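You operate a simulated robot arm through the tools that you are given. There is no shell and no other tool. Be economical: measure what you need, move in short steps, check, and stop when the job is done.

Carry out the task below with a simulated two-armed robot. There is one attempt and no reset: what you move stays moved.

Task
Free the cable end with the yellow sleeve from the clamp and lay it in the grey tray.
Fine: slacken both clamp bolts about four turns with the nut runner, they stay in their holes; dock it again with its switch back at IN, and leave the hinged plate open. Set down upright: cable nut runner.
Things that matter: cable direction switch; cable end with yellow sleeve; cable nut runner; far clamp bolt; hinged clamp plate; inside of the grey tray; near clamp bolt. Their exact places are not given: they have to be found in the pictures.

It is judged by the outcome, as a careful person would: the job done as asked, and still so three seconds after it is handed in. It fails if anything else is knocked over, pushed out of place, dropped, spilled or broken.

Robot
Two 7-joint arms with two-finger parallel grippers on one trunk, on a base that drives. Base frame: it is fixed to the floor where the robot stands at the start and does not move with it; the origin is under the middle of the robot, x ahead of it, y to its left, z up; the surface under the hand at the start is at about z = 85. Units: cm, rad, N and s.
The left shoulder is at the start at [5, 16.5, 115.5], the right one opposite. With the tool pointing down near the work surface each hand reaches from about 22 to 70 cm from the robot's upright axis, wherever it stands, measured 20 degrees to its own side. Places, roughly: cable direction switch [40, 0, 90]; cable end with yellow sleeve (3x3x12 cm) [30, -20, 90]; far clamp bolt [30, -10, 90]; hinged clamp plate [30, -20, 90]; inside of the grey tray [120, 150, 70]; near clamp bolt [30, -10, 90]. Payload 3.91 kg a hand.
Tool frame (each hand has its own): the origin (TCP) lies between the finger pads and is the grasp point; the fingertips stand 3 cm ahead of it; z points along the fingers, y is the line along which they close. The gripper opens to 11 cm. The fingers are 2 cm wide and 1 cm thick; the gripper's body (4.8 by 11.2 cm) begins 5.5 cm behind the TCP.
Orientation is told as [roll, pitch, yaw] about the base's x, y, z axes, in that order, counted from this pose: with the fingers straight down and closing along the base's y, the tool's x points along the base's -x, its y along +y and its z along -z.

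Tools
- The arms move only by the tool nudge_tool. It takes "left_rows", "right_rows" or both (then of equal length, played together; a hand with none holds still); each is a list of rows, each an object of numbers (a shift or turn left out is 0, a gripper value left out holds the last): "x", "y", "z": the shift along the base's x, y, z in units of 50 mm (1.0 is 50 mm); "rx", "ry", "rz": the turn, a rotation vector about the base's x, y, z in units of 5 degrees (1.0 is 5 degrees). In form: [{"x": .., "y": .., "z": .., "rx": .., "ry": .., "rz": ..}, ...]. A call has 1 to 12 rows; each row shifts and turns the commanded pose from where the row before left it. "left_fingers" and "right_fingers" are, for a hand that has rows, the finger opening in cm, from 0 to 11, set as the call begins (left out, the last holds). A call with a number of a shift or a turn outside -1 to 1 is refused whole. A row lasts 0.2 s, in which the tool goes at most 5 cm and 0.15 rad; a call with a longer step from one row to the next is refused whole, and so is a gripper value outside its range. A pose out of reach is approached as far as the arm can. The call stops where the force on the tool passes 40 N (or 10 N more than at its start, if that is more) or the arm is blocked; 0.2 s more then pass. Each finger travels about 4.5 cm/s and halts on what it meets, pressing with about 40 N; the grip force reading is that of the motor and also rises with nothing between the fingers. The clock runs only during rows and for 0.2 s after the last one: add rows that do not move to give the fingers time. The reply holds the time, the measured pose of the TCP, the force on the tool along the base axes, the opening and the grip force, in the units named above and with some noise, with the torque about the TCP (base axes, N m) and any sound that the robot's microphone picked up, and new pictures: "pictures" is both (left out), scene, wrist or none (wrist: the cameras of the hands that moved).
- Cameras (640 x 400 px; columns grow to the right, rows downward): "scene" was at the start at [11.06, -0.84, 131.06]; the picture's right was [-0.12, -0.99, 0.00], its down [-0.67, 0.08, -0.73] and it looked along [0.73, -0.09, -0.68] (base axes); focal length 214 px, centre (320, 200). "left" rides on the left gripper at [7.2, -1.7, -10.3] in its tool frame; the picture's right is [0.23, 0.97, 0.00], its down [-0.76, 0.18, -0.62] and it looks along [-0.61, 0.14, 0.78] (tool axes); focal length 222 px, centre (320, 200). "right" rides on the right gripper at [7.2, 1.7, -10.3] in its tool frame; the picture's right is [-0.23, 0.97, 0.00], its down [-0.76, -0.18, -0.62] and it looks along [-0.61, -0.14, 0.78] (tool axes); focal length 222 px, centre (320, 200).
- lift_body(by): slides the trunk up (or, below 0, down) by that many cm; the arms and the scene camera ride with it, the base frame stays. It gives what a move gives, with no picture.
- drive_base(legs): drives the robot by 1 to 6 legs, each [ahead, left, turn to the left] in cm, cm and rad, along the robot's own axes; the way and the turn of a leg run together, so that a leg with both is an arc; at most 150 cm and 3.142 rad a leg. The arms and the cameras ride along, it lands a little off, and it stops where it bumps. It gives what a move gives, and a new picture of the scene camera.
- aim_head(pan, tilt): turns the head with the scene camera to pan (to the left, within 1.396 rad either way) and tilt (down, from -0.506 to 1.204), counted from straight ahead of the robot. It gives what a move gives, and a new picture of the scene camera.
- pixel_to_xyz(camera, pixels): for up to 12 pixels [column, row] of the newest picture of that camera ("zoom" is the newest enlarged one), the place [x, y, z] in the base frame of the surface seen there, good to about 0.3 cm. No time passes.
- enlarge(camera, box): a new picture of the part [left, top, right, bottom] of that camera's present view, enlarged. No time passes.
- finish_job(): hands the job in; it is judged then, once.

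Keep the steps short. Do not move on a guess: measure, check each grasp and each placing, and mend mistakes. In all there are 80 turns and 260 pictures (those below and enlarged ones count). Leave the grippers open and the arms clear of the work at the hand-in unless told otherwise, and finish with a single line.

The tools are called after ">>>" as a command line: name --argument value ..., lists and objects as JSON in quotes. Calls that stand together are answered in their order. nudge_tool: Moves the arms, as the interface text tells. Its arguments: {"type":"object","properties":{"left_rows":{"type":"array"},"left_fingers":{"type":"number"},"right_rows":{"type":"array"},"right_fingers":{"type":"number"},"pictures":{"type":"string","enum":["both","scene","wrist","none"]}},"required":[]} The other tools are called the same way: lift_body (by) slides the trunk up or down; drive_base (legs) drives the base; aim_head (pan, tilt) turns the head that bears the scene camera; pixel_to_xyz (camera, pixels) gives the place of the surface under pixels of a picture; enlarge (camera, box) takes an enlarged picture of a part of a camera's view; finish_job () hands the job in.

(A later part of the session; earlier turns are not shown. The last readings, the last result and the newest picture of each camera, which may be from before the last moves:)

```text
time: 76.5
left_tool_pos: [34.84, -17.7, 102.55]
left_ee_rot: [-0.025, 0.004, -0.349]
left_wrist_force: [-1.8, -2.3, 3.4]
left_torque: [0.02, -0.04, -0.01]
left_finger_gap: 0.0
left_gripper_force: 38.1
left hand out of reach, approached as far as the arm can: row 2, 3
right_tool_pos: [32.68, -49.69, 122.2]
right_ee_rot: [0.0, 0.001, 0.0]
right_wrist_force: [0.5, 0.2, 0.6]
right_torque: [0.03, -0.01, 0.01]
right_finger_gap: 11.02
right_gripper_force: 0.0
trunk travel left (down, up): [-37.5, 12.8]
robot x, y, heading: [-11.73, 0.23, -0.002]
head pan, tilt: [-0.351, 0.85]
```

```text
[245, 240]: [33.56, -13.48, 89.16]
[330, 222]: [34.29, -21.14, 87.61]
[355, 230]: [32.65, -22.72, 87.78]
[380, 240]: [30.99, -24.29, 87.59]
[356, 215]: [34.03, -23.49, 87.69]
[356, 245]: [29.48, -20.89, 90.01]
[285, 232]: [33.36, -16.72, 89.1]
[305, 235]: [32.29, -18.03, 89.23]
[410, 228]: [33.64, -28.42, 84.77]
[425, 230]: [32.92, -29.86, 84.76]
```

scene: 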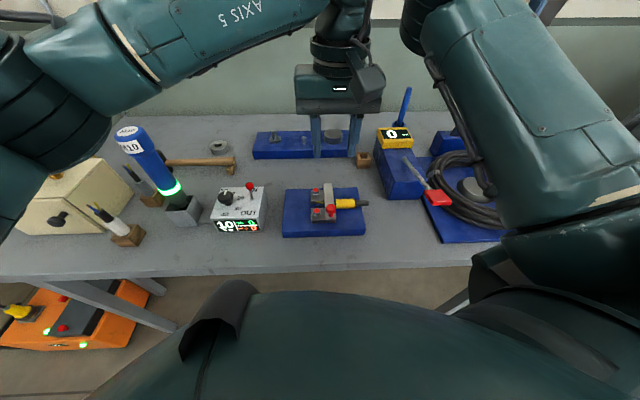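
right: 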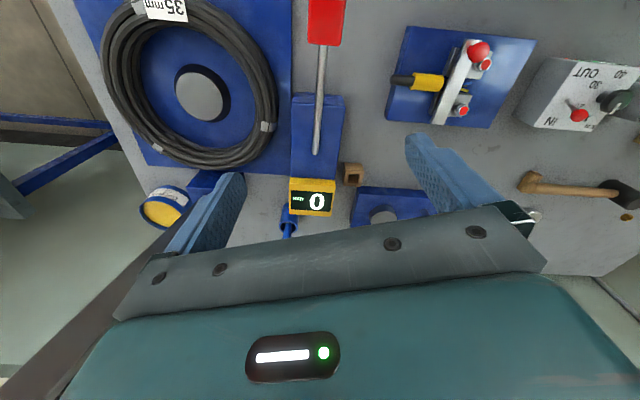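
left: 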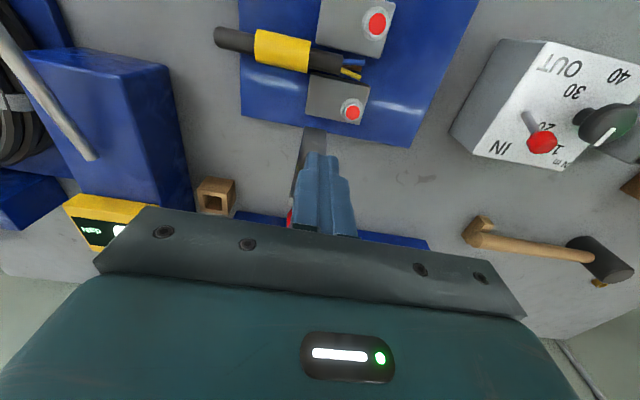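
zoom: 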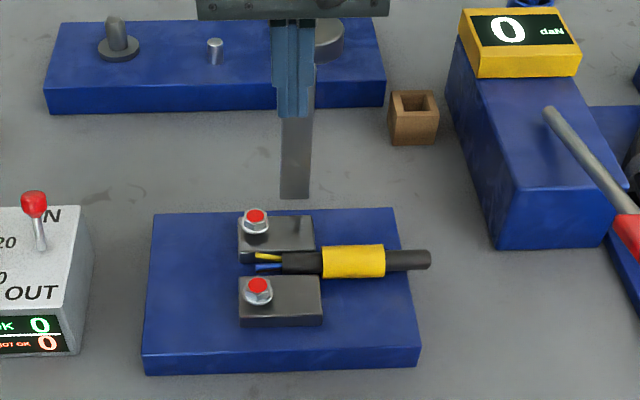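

>>> nudge_tool --left_rows '[{"x": -0.5, "y": 0.1}, {"x": -0.6, "y": 0.2, "z": 0.4}, {"x": -0.5, "y": 0.4, "z": 0.5}, {"y": 0.7, "z": 0.5}, {"y": 0.7}, {}]' --left_fingers 8 --pictures "both"

>>> enlarge --camera "scene" --box '[280, 125, 390, 245]'

>>> pixel_to_xyz --camera "zoom" --pixels '[[325, 252], [325, 262], [353, 248], [353, 262], [353, 274], [383, 250], [383, 262], [300, 262], [400, 260], [428, 260]]'

```text
time: 77.9
left_tool_pos: [26.95, -7.24, 109.63]
left_ee_rot: [-0.025, 0.007, -0.352]
left_wrist_force: [0.0, 0.2, -0.2]
left_torque: [0.02, -0.01, -0.03]
left_finger_gap: 8.0
left_gripper_force: 0.0
right_tool_pos: [32.53, -49.64, 122.07]
right_ee_rot: [-0.001, 0.001, 0.0]
right_wrist_force: [0.1, 0.2, 0.5]
right_torque: [0.01, -0.01, 0.0]
right_finger_gap: 11.01
right_gripper_force: 0.1
trunk travel left (down, up): [-37.5, 12.8]
robot x, y, heading: [-12.12, 0.09, 0.005]
head pan, tilt: [-0.351, 0.85]
```

scene: 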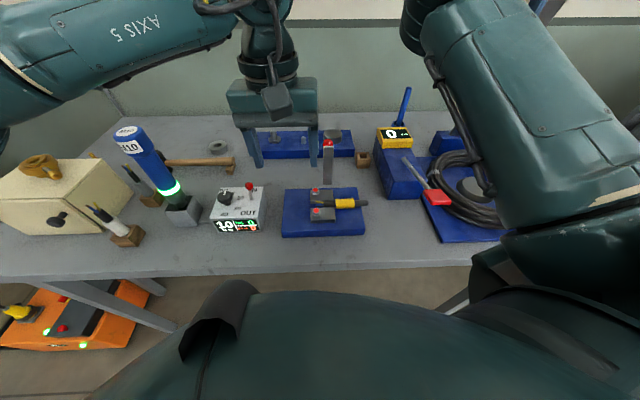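
left: 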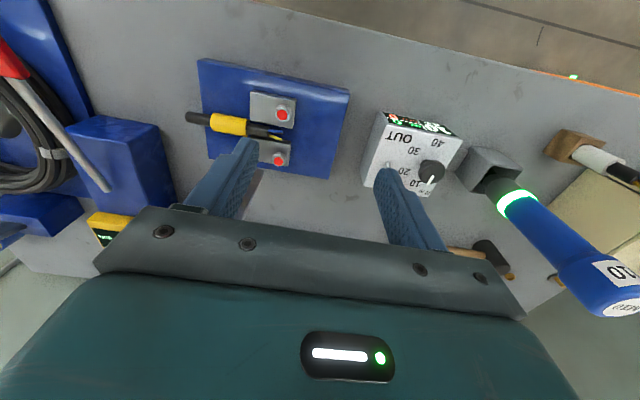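

```text
3.33 times, centred on (335, 185) of scene
```

zoom: 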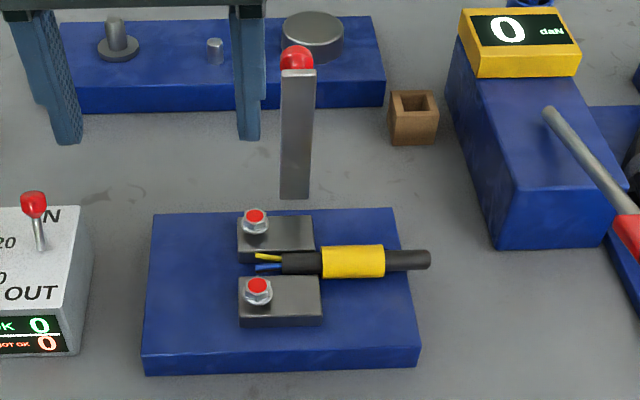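

```text
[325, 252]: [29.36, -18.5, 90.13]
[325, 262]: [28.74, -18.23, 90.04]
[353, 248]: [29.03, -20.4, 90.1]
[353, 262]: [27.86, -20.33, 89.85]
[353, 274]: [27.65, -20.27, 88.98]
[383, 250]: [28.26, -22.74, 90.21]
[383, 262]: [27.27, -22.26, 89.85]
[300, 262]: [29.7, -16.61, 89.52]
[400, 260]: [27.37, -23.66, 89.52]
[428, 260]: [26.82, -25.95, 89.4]
```

The plate stands open by itself and the cable lies free. Sleeve centre is about (28.4,-20.7), top z 90.2, axis along (0.30, 0.955). I'll retract the left hand and use the right hand, turned so it closes across the cable.

>>> nudge_tool --left_rows '[{"z": 0.8}, {"z": 0.8}, {"y": 0.7, "x": -0.2, "rz": 0.8}, {"y": 0.7, "x": -0.2, "rz": 0.8}, {"y": 0.7, "x": -0.2, "rz": 0.8}, {"y": 0.7, "x": -0.2, "rz": 0.8}, {"y": 0.7, "rz": 0.8}, {}, {}, {}, {}, {}]' --right_rows '[{"rz": 1}, {"rz": 1}, {"rz": 1}, {"rz": 1}, {"rz": 1}, {"rz": 1}, {"rz": 1}, {"rz": 1}, {"rz": 1}, {"rz": 1}, {"rz": 1}, {"rz": 1}]' --right_fingers 7 --pictures "wrist"

```text
time: 80.5
left_tool_pos: [23.01, 10.18, 117.68]
left_ee_rot: [-0.024, 0.004, -0.001]
left_wrist_force: [-0.1, -1.1, -0.7]
left_torque: [0.01, -0.01, -0.01]
left_finger_gap: 7.99
left_gripper_force: 0.2
right_tool_pos: [32.67, -49.61, 122.15]
right_ee_rot: [0.0, 0.0, 1.05]
right_wrist_force: [0.6, 0.9, 0.0]
right_torque: [-0.01, 0.0, -0.03]
right_finger_gap: 6.99
right_gripper_force: 0.1
trunk travel left (down, up): [-37.5, 12.8]
robot x, y, heading: [-12.17, -0.42, -0.004]
head pan, tilt: [-0.351, 0.85]
```

right: 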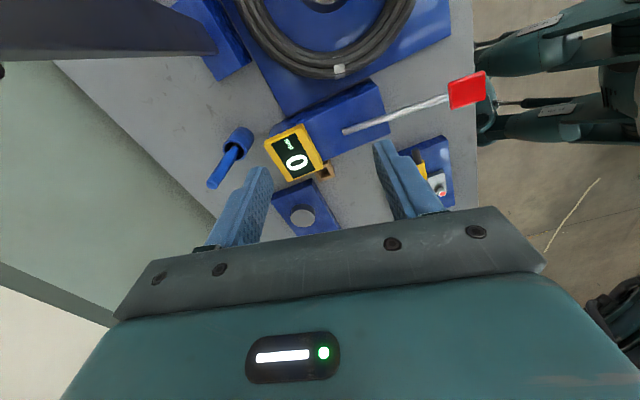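
left: 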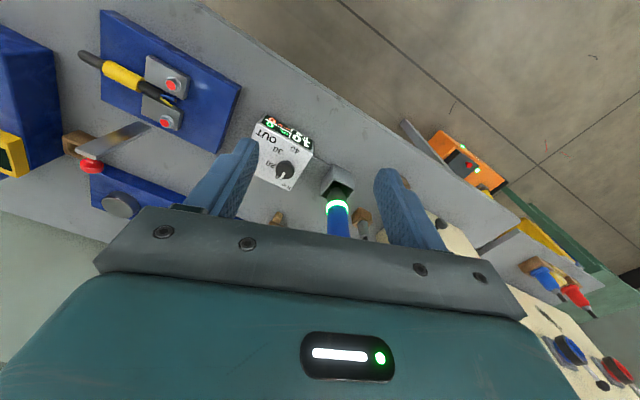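

Now I'll move the right hand above the sleeve.

>>> nudge_tool --right_rows '[{"y": 0.715, "x": -0.107, "rz": 0.8}, {"y": 0.715, "x": -0.107, "rz": 0.8}, {"y": 0.715, "x": -0.107, "rz": 0.75}, {"y": 0.715, "x": -0.107}, {"y": 0.715, "x": -0.107}, {"y": 0.715, "x": -0.107}, {"y": 0.715, "x": -0.107}, {"y": 0.715, "x": -0.107}, {"z": -0.7}, {"z": -0.7}, {"z": -0.7}, {}]' --pictures "both"

```text
time: 83.1
left_tool_pos: [22.88, 10.21, 117.78]
left_ee_rot: [-0.025, 0.006, -0.002]
left_wrist_force: [0.2, 0.8, -0.4]
left_torque: [0.04, -0.01, -0.01]
left_finger_gap: 8.01
left_gripper_force: 0.1
right_tool_pos: [30.81, -37.96, 111.53]
right_ee_rot: [-0.001, 0.001, 1.251]
right_wrist_force: [0.6, 0.5, 0.0]
right_torque: [0.03, 0.0, -0.03]
right_finger_gap: 6.99
right_gripper_force: 0.0
right hand out of reach, approached as far as the arm can: row 4, 5, 6, 7, 8, 9
trunk travel left (down, up): [-37.5, 12.8]
robot x, y, heading: [-11.98, 0.55, -0.002]
head pan, tilt: [-0.351, 0.85]
```

scene: 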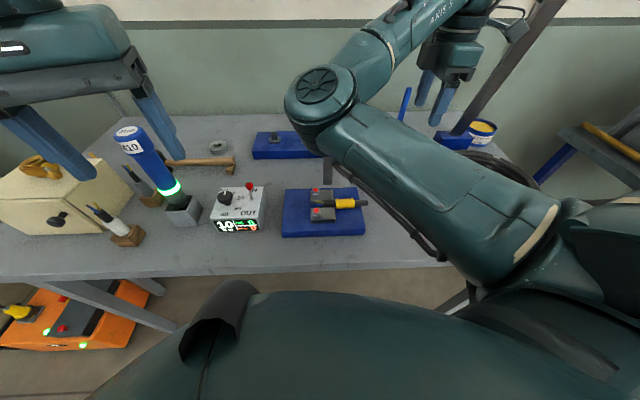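
right: 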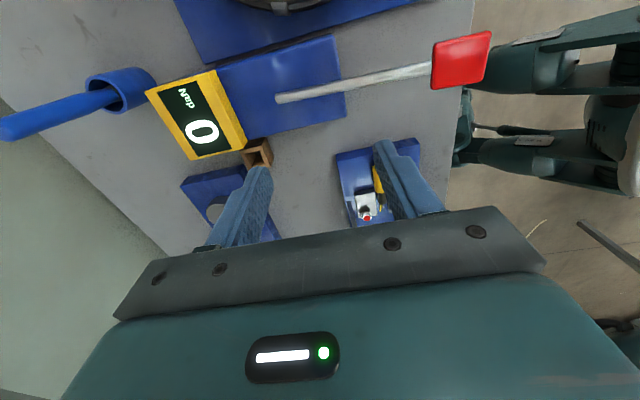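

The right arm's elbow sits inward and limits it here. It's easier to turn the robot to the right so the sleeve lies in front of the left hand. I'll raise the right hand first, then turn by -0.7 rad.

>>> nudge_tool --right_rows '[{"z": 0.8}, {"z": 0.8}, {"z": 0.6, "y": -0.6}, {"y": -0.8}, {"y": -0.8}]' --pictures "none"

>>> drive_base --legs '[[0, 0, -0.7]]'

>>> aim_head --pan 0.25 --tilt 0.85

```text
time: 84.3
left_tool_pos: [22.99, 10.08, 117.71]
left_ee_rot: [-0.025, 0.005, -0.002]
left_wrist_force: [1.3, 0.1, 0.7]
left_torque: [0.0, 0.02, -0.03]
left_finger_gap: 8.02
left_gripper_force: 0.0
right_tool_pos: [30.77, -48.85, 122.49]
right_ee_rot: [-0.001, -0.001, 1.253]
right_wrist_force: [0.1, 0.0, 0.0]
right_torque: [0.0, 0.01, -0.04]
right_finger_gap: 7.01
right_gripper_force: 0.1
trunk travel left (down, up): [-37.5, 12.8]
robot x, y, heading: [-12.39, -0.44, -0.001]
head pan, tilt: [-0.351, 0.85]
```

```text
time: 86.6
left_tool_pos: [21.29, -14.54, 117.69]
left_ee_rot: [-0.025, 0.005, -0.701]
left_wrist_force: [0.1, 0.2, 0.3]
left_torque: [-0.01, 0.0, 0.02]
left_finger_gap: 8.04
left_gripper_force: 0.0
right_tool_pos: [-10.73, -64.96, 122.61]
right_ee_rot: [0.001, -0.002, 0.555]
right_wrist_force: [0.2, 0.4, 0.6]
right_torque: [-0.01, 0.02, 0.0]
right_finger_gap: 7.02
right_gripper_force: 0.0
trunk travel left (down, up): [-37.5, 12.8]
robot x, y, heading: [-12.17, 0.13, -0.698]
head pan, tilt: [-0.351, 0.85]
```

scene: 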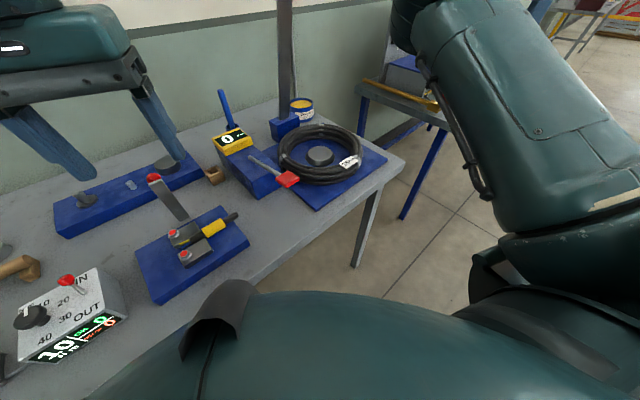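

```text
time: 87.6
left_tool_pos: [21.29, -14.56, 117.78]
left_ee_rot: [-0.026, 0.005, -0.698]
left_wrist_force: [-0.3, 1.3, 0.0]
left_torque: [0.0, -0.02, 0.02]
left_finger_gap: 8.01
left_gripper_force: 0.1
right_tool_pos: [-10.71, -64.94, 122.55]
right_ee_rot: [-0.001, 0.001, 0.556]
right_wrist_force: [0.4, 0.1, -0.8]
right_torque: [-0.04, -0.02, 0.04]
right_finger_gap: 7.0
right_gripper_force: 0.1
trunk travel left (down, up): [-37.5, 12.8]
robot x, y, heading: [-11.85, -0.0, -0.699]
head pan, tilt: [0.25, 0.85]
5 turns are left
```

scene: 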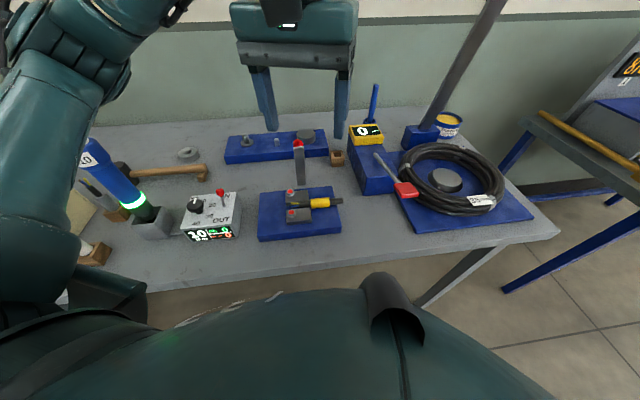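

Only 5 turns are left, so I'll bundle steps. Now: turn the left hand across the sleeve above (28.65,-20.9), lower, close, and lift straight up. Then back off from the bench, turn toward the tray's rough place, look, and sample points.

>>> nudge_tool --left_rows '[{"x": 0.1227, "y": -0.1058, "rz": -0.963, "rx": 0.22, "ry": -0.18}, {"x": 0.1227, "y": -0.1058, "rz": -0.963}, {"x": 0.1227, "y": -0.1058, "rz": -0.963}, {"x": 0.1227, "y": -0.1058, "rz": -0.963}, {"x": 0.1227, "y": -0.1058, "rz": -0.963}, {"x": 0.1227, "y": -0.1058, "rz": -0.963}, {"x": 0.1227, "y": -0.1058, "rz": -0.963}, {"x": 0.1227, "y": -0.1058, "rz": -0.963}, {"x": 0.1227, "y": -0.1058, "rz": -0.963}, {"x": 0.1227, "y": -0.1058, "rz": -0.963}, {"x": 0.1227, "y": -0.1058, "rz": -0.963}, {"x": 0.1227, "y": -0.1058, "rz": -0.963}]' --left_fingers 7 --pictures "none"

>>> nudge_tool --left_rows '[{"rz": -0.96}, {"rz": -0.96}, {"z": -0.8}, {"z": -0.8}, {"z": -0.8}, {"z": -0.8}, {"z": -0.8}, {}]' --pictures "wrist"

>>> nudge_tool --left_rows '[{"z": -0.5}, {"z": -0.4}, {"z": -0.3}, {"z": -0.11}, {}]' --pictures "wrist"

>>> nudge_tool --left_rows '[{}, {}, {}, {}, {}, {}]' --left_fingers 0 --pictures "wrist"

>>> nudge_tool --left_rows '[{"z": 0.3}, {"z": 0.5}, {"z": 0.8}, {"z": 0.8}, {"z": 0.8}, {"z": 0.8}, {}]' --pictures "both"

>>> drive_base --legs '[[-60, 0, 0], [0, 0, 1.26]]'

>>> aim_head --pan 0.5 --tilt 0.45

>>> pixel_to_xyz --camera "scene" --pixels '[[100, 150], [200, 150], [300, 150], [400, 150], [500, 150], [600, 150], [100, 220], [200, 220], [300, 220], [400, 220], [500, 220], [600, 220]]'

>>> aim_head --pan 0.0 --tilt 0.4

>>> pixel_to_xyz --camera "scene" --pixels '[[100, 150], [200, 150], [300, 150], [400, 150], [500, 150], [600, 150], [100, 190], [200, 190], [300, 190], [400, 190], [500, 190], [600, 190]]'

>>> pixel_to_xyz --camera "scene" --pixels '[[100, 240], [200, 240], [300, 240], [400, 240], [500, 240], [600, 240], [100, 290], [200, 290], [300, 290], [400, 290], [500, 290], [600, 290]]'

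>>> enlarge --camera "scene" --box '[160, 80, 480, 280]'

```text
time: 90.2
left_tool_pos: [28.69, -20.96, 117.65]
left_ee_rot: [0.001, 0.007, -1.709]
left_wrist_force: [0.1, -0.3, 0.1]
left_torque: [-0.01, 0.02, 0.01]
left_finger_gap: 6.99
left_gripper_force: 0.1
right_tool_pos: [-10.66, -64.95, 122.43]
right_ee_rot: [0.001, 0.0, 0.556]
right_wrist_force: [0.3, 0.6, -0.1]
right_torque: [0.01, -0.01, 0.04]
right_finger_gap: 7.02
right_gripper_force: 0.1
trunk travel left (down, up): [-37.5, 12.8]
robot x, y, heading: [-11.74, -0.1, -0.699]
head pan, tilt: [0.25, 0.85]
```

```text
time: 92.0
left_tool_pos: [25.83, -20.23, 96.95]
left_ee_rot: [0.0, 0.008, -1.874]
left_wrist_force: [-0.8, -0.1, 0.3]
left_torque: [0.0, 0.02, -0.02]
left_finger_gap: 7.01
left_gripper_force: 0.2
left hand out of reach, approached as far as the arm can: row 1, 2
right_tool_pos: [-10.67, -64.86, 122.49]
right_ee_rot: [0.0, -0.002, 0.555]
right_wrist_force: [0.2, -0.6, -0.1]
right_torque: [-0.04, 0.01, 0.01]
right_finger_gap: 7.0
right_gripper_force: 0.1
trunk travel left (down, up): [-37.5, 12.8]
robot x, y, heading: [-12.24, 0.08, -0.697]
head pan, tilt: [0.25, 0.85]
```

left: 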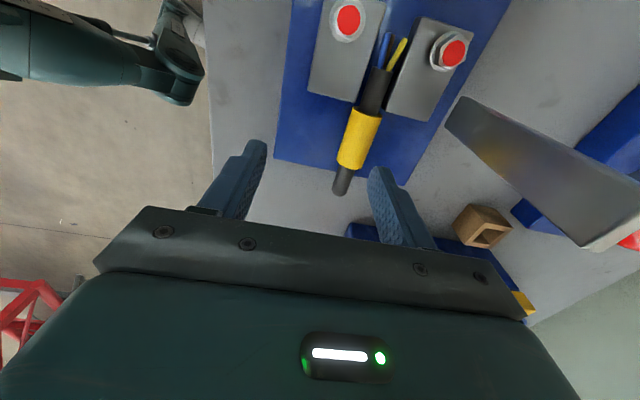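

```text
time: 92.7
left_tool_pos: [26.4, -20.46, 92.96]
left_ee_rot: [0.024, -0.006, -1.866]
left_wrist_force: [3.5, 2.2, 11.9]
left_torque: [0.07, -0.52, 0.08]
left_finger_gap: 7.16
left_gripper_force: 1.6
right_tool_pos: [-10.51, -64.91, 122.52]
right_ee_rot: [-0.001, -0.002, 0.554]
right_wrist_force: [0.1, -0.1, 0.4]
right_torque: [0.0, 0.02, -0.02]
right_finger_gap: 7.0
right_gripper_force: 0.1
trunk travel left (down, up): [-37.5, 12.8]
robot x, y, heading: [-12.19, 0.0, -0.701]
head pan, tilt: [0.25, 0.85]
stopped in row 3 (left hand): the force on the tool passed its limit at 48 N (the readings are from after the stop); the commanded pose is now the measured one
```

left: 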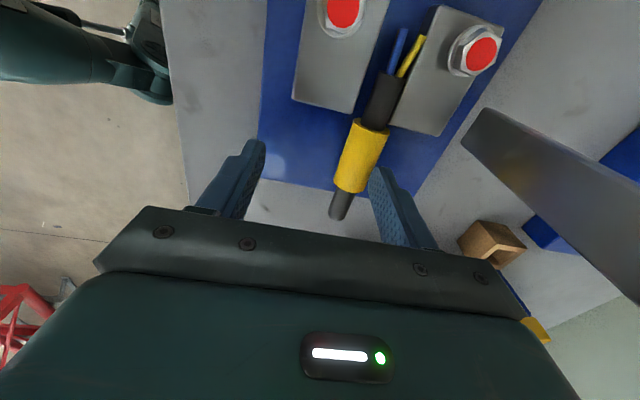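

```text
time: 93.4
left_tool_pos: [26.66, -20.85, 93.35]
left_ee_rot: [0.034, -0.015, -1.864]
left_wrist_force: [2.7, 2.2, 11.7]
left_torque: [0.18, -0.18, 0.07]
left_finger_gap: 1.19
left_gripper_force: 2.4
right_tool_pos: [-10.45, -64.89, 122.38]
right_ee_rot: [0.001, 0.0, 0.553]
right_wrist_force: [0.7, -0.5, 0.0]
right_torque: [-0.03, 0.04, 0.01]
right_finger_gap: 7.01
right_gripper_force: 0.1
trunk travel left (down, up): [-37.5, 12.8]
robot x, y, heading: [-12.15, -0.19, -0.695]
head pan, tilt: [0.25, 0.85]
stopped in row 3 (left hand): the force on the tool passed its limit at 41 N (the readings are from after the stop); the commanded pose is now the measured one
```

left: 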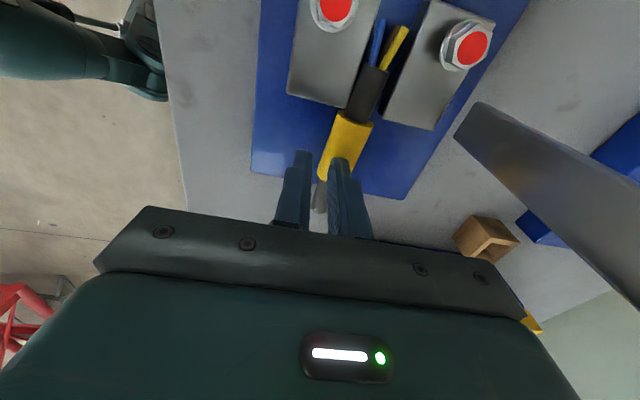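

```text
time: 95.0
left_tool_pos: [26.61, -20.68, 113.23]
left_ee_rot: [0.029, -0.012, -1.866]
left_wrist_force: [-0.4, 0.1, 0.5]
left_torque: [0.01, 0.05, 0.01]
left_finger_gap: 0.02
left_gripper_force: 38.1
right_tool_pos: [-10.63, -64.79, 122.44]
right_ee_rot: [-0.001, -0.001, 0.556]
right_wrist_force: [0.0, -0.3, 0.0]
right_torque: [-0.02, 0.0, -0.01]
right_finger_gap: 7.0
right_gripper_force: 0.1
trunk travel left (down, up): [-37.5, 12.8]
robot x, y, heading: [-11.67, -0.03, -0.701]
head pan, tilt: [0.25, 0.85]
```

scene: 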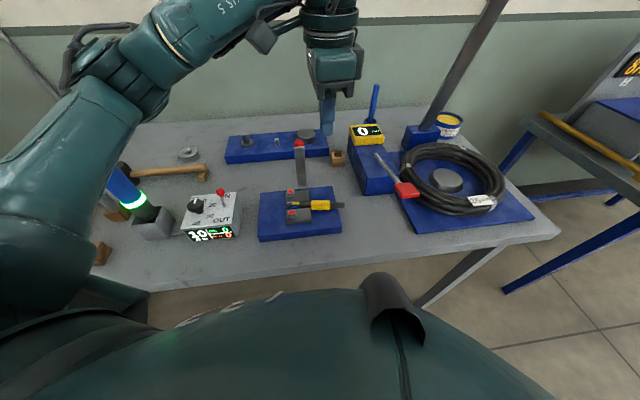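
left: 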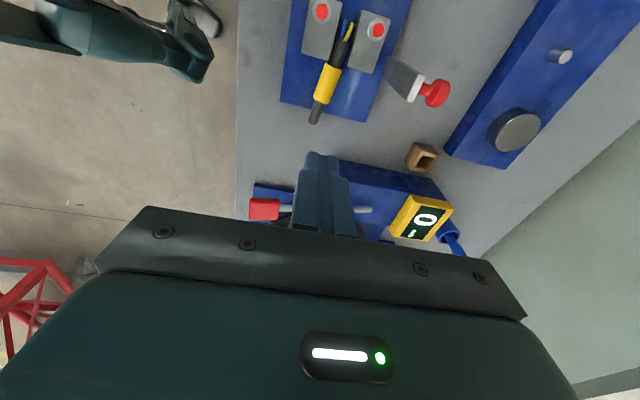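

```text
time: 101.4
left_tool_pos: [-25.63, 68.23, 113.13]
left_ee_rot: [0.03, -0.011, -0.613]
left_wrist_force: [0.4, -0.4, -0.1]
left_torque: [0.01, 0.01, -0.01]
left_finger_gap: 0.0
left_gripper_force: 37.8
right_tool_pos: [4.58, 19.13, 122.43]
right_ee_rot: [0.001, 0.0, 1.811]
right_wrist_force: [-0.1, 0.6, -0.6]
right_torque: [0.0, 0.02, 0.02]
right_finger_gap: 6.98
right_gripper_force: 0.2
trunk travel left (down, up): [-37.5, 12.8]
robot x, y, heading: [-57.29, 38.15, 0.554]
head pan, tilt: [0.25, 0.85]
```

scene: 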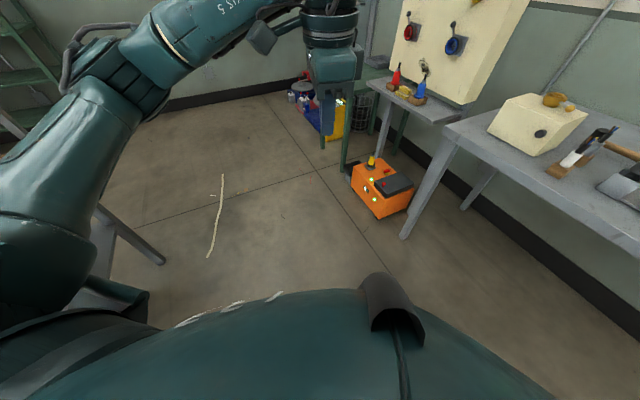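

```text
time: 102.3
left_tool_pos: [-25.75, 68.41, 113.2]
left_ee_rot: [0.029, -0.011, -0.611]
left_wrist_force: [0.0, -0.1, -0.5]
left_torque: [0.0, -0.01, -0.02]
left_finger_gap: 0.0
left_gripper_force: 37.5
right_tool_pos: [4.62, 19.18, 122.5]
right_ee_rot: [-0.001, 0.001, 1.807]
right_wrist_force: [-0.5, 0.2, 0.5]
right_torque: [0.01, 0.0, -0.02]
right_finger_gap: 6.99
right_gripper_force: 0.0
trunk travel left (down, up): [-37.5, 12.8]
robot x, y, heading: [-57.59, 38.13, 0.556]
head pan, tilt: [0.499, 0.45]
```

scene: 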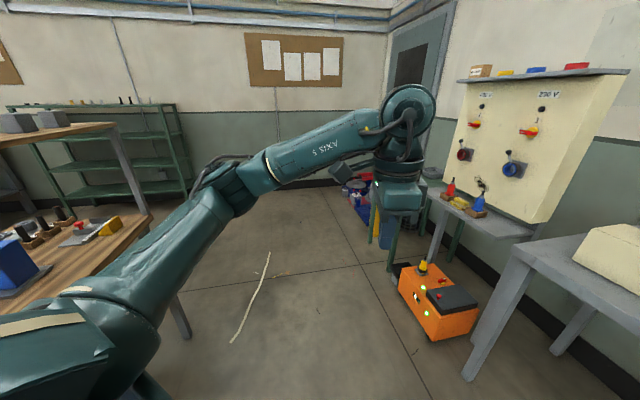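

```text
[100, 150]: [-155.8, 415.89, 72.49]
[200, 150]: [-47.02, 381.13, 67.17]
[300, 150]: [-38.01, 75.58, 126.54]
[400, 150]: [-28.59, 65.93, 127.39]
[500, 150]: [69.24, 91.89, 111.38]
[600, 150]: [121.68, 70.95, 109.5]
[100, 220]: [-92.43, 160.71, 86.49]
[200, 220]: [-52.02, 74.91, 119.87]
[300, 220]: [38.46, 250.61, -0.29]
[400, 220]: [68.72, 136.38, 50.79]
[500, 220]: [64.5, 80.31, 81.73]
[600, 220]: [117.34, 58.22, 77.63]
```

```text
time: 103.2
left_tool_pos: [-25.59, 68.3, 113.26]
left_ee_rot: [0.03, -0.012, -0.612]
left_wrist_force: [-0.5, -0.4, -0.4]
left_torque: [0.0, 0.02, 0.01]
left_finger_gap: 0.01
left_gripper_force: 37.8
right_tool_pos: [4.62, 19.17, 122.51]
right_ee_rot: [0.001, 0.001, 1.806]
right_wrist_force: [-0.6, 0.4, -0.3]
right_torque: [-0.04, 0.03, 0.03]
right_finger_gap: 7.0
right_gripper_force: 0.1
trunk travel left (down, up): [-37.5, 12.8]
robot x, y, heading: [-57.63, 37.79, 0.549]
head pan, tilt: [0.0, 0.4]
```

scene: 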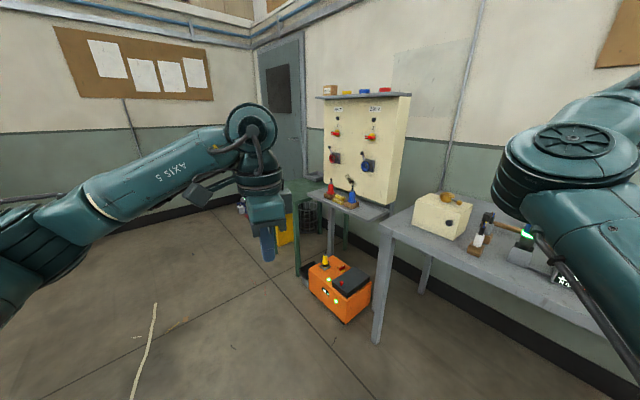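

```text
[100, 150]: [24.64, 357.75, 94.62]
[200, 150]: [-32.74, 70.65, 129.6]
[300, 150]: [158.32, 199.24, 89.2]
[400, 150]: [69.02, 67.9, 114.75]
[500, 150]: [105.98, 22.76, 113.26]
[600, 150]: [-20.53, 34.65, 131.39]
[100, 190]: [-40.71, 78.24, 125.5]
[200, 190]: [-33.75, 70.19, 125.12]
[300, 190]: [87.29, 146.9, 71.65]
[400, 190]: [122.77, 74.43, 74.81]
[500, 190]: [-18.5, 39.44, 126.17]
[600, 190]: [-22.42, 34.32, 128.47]
```

```text
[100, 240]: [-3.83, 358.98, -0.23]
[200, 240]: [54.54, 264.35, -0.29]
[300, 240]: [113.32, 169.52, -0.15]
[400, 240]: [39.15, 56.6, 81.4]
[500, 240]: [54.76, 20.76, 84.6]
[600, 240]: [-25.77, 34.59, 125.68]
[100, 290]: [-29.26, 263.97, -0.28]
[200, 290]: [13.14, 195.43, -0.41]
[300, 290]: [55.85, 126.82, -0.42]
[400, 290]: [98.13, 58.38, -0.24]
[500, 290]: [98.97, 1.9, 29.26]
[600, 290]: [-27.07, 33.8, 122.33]
```

```text
2.00 times, centred on (320, 180) of scene
4 turns are left
```

zoom: 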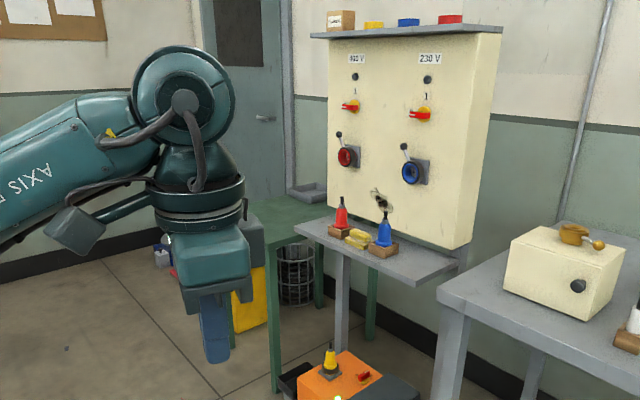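

The grasp missed: the last bit of yaw was out of reach and shifted the hand, so the cable is still in place, slightly turned. The grey tray seems to be on the green table at about (315,175). I'll measure it now, drive back, and grasp again at a reachable yaw with wider fingers.

>>> enlarge --camera "scene" --box '[270, 150, 350, 210]'

>>> pixel_to_xyz --camera "scene" --pixels '[[305, 172], [310, 174], [315, 175], [320, 173], [308, 178], [314, 180], [320, 180], [300, 183], [308, 185], [296, 190], [312, 169], [318, 170]]'

>>> drive_base --legs '[[0, 0, -1.255], [60, 0, 0]]'

>>> nudge_tool --left_rows '[{"x": 0.1, "rz": 0.9, "rx": 0.12, "ry": 0.15}, {"x": 0.1, "y": 0.02, "rz": 0.9, "rx": 0.11, "ry": 0.14}, {"x": 0.1}, {}, {}, {}]' --left_fingers 9 --pictures "wrist"

>>> pixel_to_xyz --camera "left" --pixels '[[327, 85], [322, 95], [332, 75], [327, 100], [327, 70], [318, 85], [336, 85], [340, 90], [310, 110], [300, 90], [345, 60], [355, 80]]'

>>> nudge_tool --left_rows '[{"z": -0.8}, {"z": -0.8}, {"z": -0.8}, {"z": -0.8}, {"z": -0.5}, {"z": -0.4}, {"z": -0.25}, {"z": -0.05}, {}]' --pictures "wrist"

>>> nudge_tool --left_rows '[{}, {}, {}, {}, {}, {}]' --left_fingers 0 --pictures "wrist"

>>> nudge_tool --left_rows '[{}, {}, {}]' --left_fingers 0 --pictures "none"

>>> nudge_tool --left_rows '[{"z": 0.2}, {"z": 0.4}, {"z": 0.6}, {"z": 0.8}, {"z": 0.8}, {"z": 0.8}, {"z": 0.6}, {}]' --pictures "wrist"

>>> aim_head --pan 0.25 --tilt 0.8

```text
6.67 times, centred on (310, 180) of scene
```

zoom: 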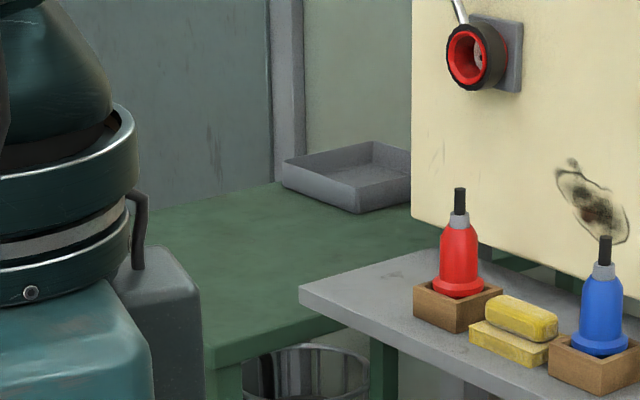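

```text
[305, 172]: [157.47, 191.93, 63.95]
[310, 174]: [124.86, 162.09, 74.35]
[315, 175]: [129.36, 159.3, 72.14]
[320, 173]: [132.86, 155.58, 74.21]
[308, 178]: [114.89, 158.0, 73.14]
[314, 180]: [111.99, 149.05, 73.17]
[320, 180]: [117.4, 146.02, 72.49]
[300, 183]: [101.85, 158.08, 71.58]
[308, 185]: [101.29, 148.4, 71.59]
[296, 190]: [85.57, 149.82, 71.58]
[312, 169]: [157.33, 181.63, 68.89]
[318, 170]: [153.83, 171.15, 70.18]
```

```text
time: 109.8
left_tool_pos: [27.26, -21.31, 113.14]
left_ee_rot: [0.029, -0.011, -1.864]
left_wrist_force: [-0.1, 0.0, 0.2]
left_torque: [0.01, 0.04, -0.02]
left_finger_gap: 0.01
left_gripper_force: 37.4
right_tool_pos: [-9.95, -65.49, 122.44]
right_ee_rot: [0.0, -0.001, 0.554]
right_wrist_force: [-0.5, 0.2, -1.1]
right_torque: [0.0, 0.02, -0.03]
right_finger_gap: 7.0
right_gripper_force: 0.1
trunk travel left (down, up): [-37.5, 12.8]
robot x, y, heading: [-11.25, -0.29, -0.7]
head pan, tilt: [0.0, 0.4]
```

scene: 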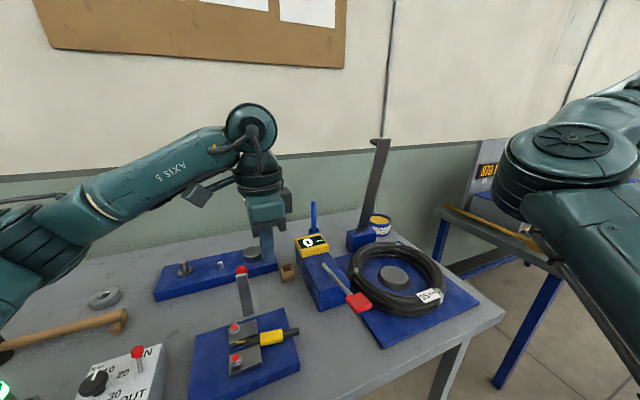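

```text
time: 111.2
left_tool_pos: [28.6, -21.13, 113.08]
left_ee_rot: [0.003, 0.002, -1.707]
left_wrist_force: [-0.6, 0.2, 0.4]
left_torque: [-0.01, 0.01, 0.0]
left_finger_gap: 9.01
left_gripper_force: 0.0
right_tool_pos: [-9.97, -65.51, 122.47]
right_ee_rot: [0.0, 0.002, 0.554]
right_wrist_force: [-0.2, 0.3, 0.8]
right_torque: [0.02, -0.04, 0.0]
right_finger_gap: 7.02
right_gripper_force: 0.1
trunk travel left (down, up): [-37.5, 12.8]
robot x, y, heading: [-11.65, -0.77, -0.702]
head pan, tilt: [0.0, 0.4]
```

left: 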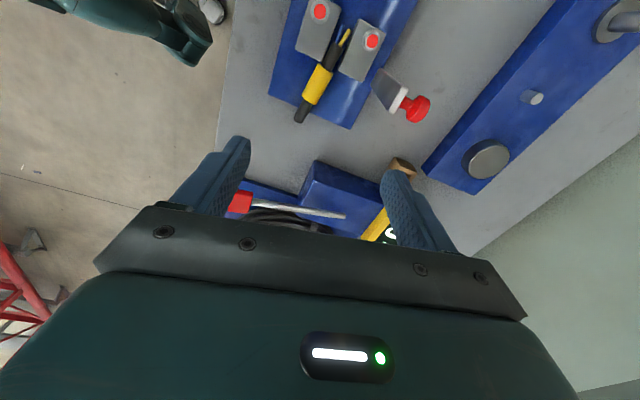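

```text
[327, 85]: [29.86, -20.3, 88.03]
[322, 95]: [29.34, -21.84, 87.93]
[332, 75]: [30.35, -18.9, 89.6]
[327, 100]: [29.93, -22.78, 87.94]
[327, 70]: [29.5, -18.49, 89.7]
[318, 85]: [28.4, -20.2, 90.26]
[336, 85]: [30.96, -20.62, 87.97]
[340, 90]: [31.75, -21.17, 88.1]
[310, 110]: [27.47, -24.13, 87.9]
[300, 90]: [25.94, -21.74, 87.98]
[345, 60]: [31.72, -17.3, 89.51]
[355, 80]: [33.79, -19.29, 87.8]
```

```text
time: 113.2
left_tool_pos: [28.7, -21.23, 91.14]
left_ee_rot: [0.0, 0.002, -1.706]
left_wrist_force: [0.0, 0.3, 0.7]
left_torque: [-0.02, 0.01, -0.02]
left_finger_gap: 8.98
left_gripper_force: 0.1
right_tool_pos: [-9.93, -65.52, 122.48]
right_ee_rot: [0.001, 0.0, 0.556]
right_wrist_force: [0.4, -0.1, -0.8]
right_torque: [0.02, 0.01, 0.01]
right_finger_gap: 6.99
right_gripper_force: 0.0
trunk travel left (down, up): [-37.5, 12.8]
robot x, y, heading: [-11.37, -0.66, -0.701]
head pan, tilt: [0.0, 0.4]
```

left: 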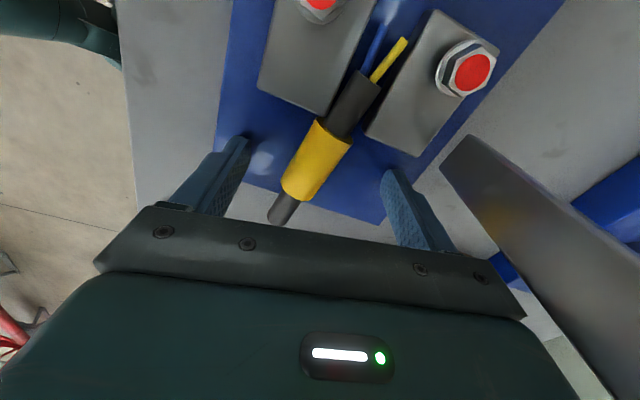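

```text
time: 114.5
left_tool_pos: [28.89, -21.27, 91.13]
left_ee_rot: [0.004, 0.001, -1.707]
left_wrist_force: [9.1, -0.2, 2.2]
left_torque: [0.08, -0.18, -0.67]
left_finger_gap: 2.53
left_gripper_force: 40.2
right_tool_pos: [-9.83, -65.5, 122.4]
right_ee_rot: [0.0, 0.0, 0.556]
right_wrist_force: [-0.5, -0.4, -0.5]
right_torque: [-0.04, 0.01, 0.03]
right_finger_gap: 7.0
right_gripper_force: 0.1
trunk travel left (down, up): [-37.5, 12.8]
robot x, y, heading: [-11.65, -0.38, -0.696]
head pan, tilt: [0.0, 0.4]
```

left: 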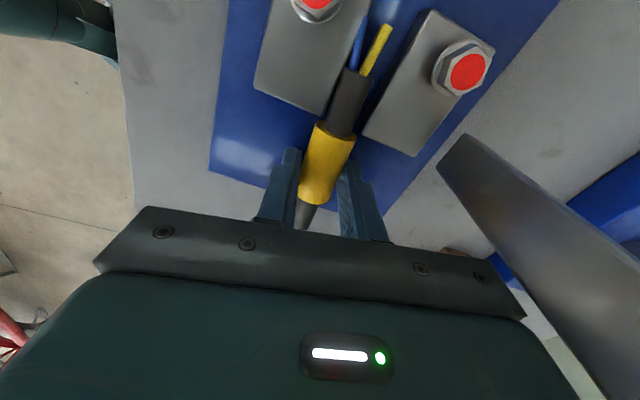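

```text
time: 115.3
left_tool_pos: [28.84, -21.34, 91.06]
left_ee_rot: [0.003, 0.003, -1.707]
left_wrist_force: [15.4, -1.8, 6.9]
left_torque: [0.17, -0.37, -0.91]
left_finger_gap: 2.53
left_gripper_force: 39.8
right_tool_pos: [-9.94, -65.5, 122.51]
right_ee_rot: [0.002, 0.0, 0.556]
right_wrist_force: [-0.1, -0.8, 1.0]
right_torque: [0.01, 0.01, -0.01]
right_finger_gap: 7.0
right_gripper_force: 0.0
trunk travel left (down, up): [-37.5, 12.8]
robot x, y, heading: [-11.54, -0.52, -0.7]
head pan, tilt: [0.0, 0.4]
```

```text
time: 117.2
left_tool_pos: [28.51, -21.1, 112.25]
left_ee_rot: [0.002, 0.002, -1.706]
left_wrist_force: [-0.2, 0.4, -0.8]
left_torque: [0.01, 0.0, -0.01]
left_finger_gap: 2.33
left_gripper_force: 40.0
right_tool_pos: [-9.97, -65.43, 122.33]
right_ee_rot: [-0.001, 0.001, 0.556]
right_wrist_force: [-0.5, 0.0, -0.3]
right_torque: [-0.02, -0.01, 0.01]
right_finger_gap: 6.99
right_gripper_force: 0.1
trunk travel left (down, up): [-37.5, 12.8]
robot x, y, heading: [-11.57, -0.34, -0.701]
head pan, tilt: [0.0, 0.4]
```

left: 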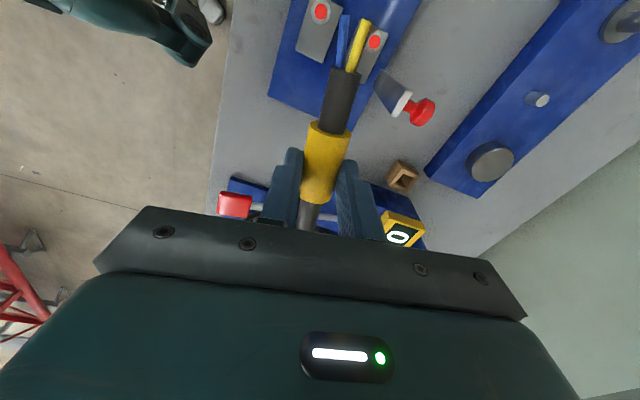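

```text
time: 118.0
left_tool_pos: [28.62, -21.04, 112.23]
left_ee_rot: [0.002, 0.003, -1.706]
left_wrist_force: [0.8, 0.8, -1.0]
left_torque: [0.01, -0.03, 0.0]
left_finger_gap: 2.33
left_gripper_force: 40.4
right_tool_pos: [-9.87, -65.52, 122.38]
right_ee_rot: [0.0, -0.002, 0.555]
right_wrist_force: [0.8, 0.3, -0.1]
right_torque: [0.02, 0.01, 0.0]
right_finger_gap: 6.97
right_gripper_force: 0.2
trunk travel left (down, up): [-37.5, 12.8]
robot x, y, heading: [-11.5, -0.6, -0.699]
head pan, tilt: [0.25, 0.799]
3 turns are left
```

scene: 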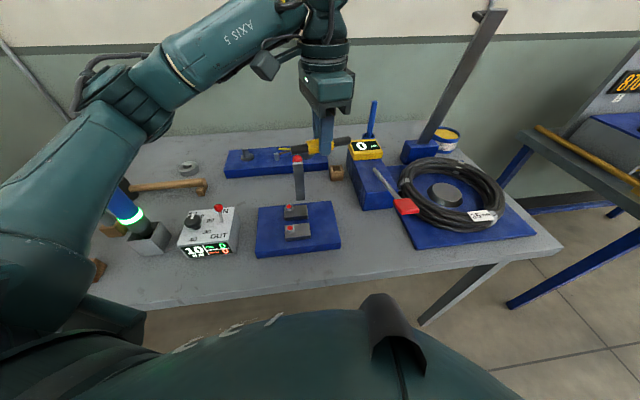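

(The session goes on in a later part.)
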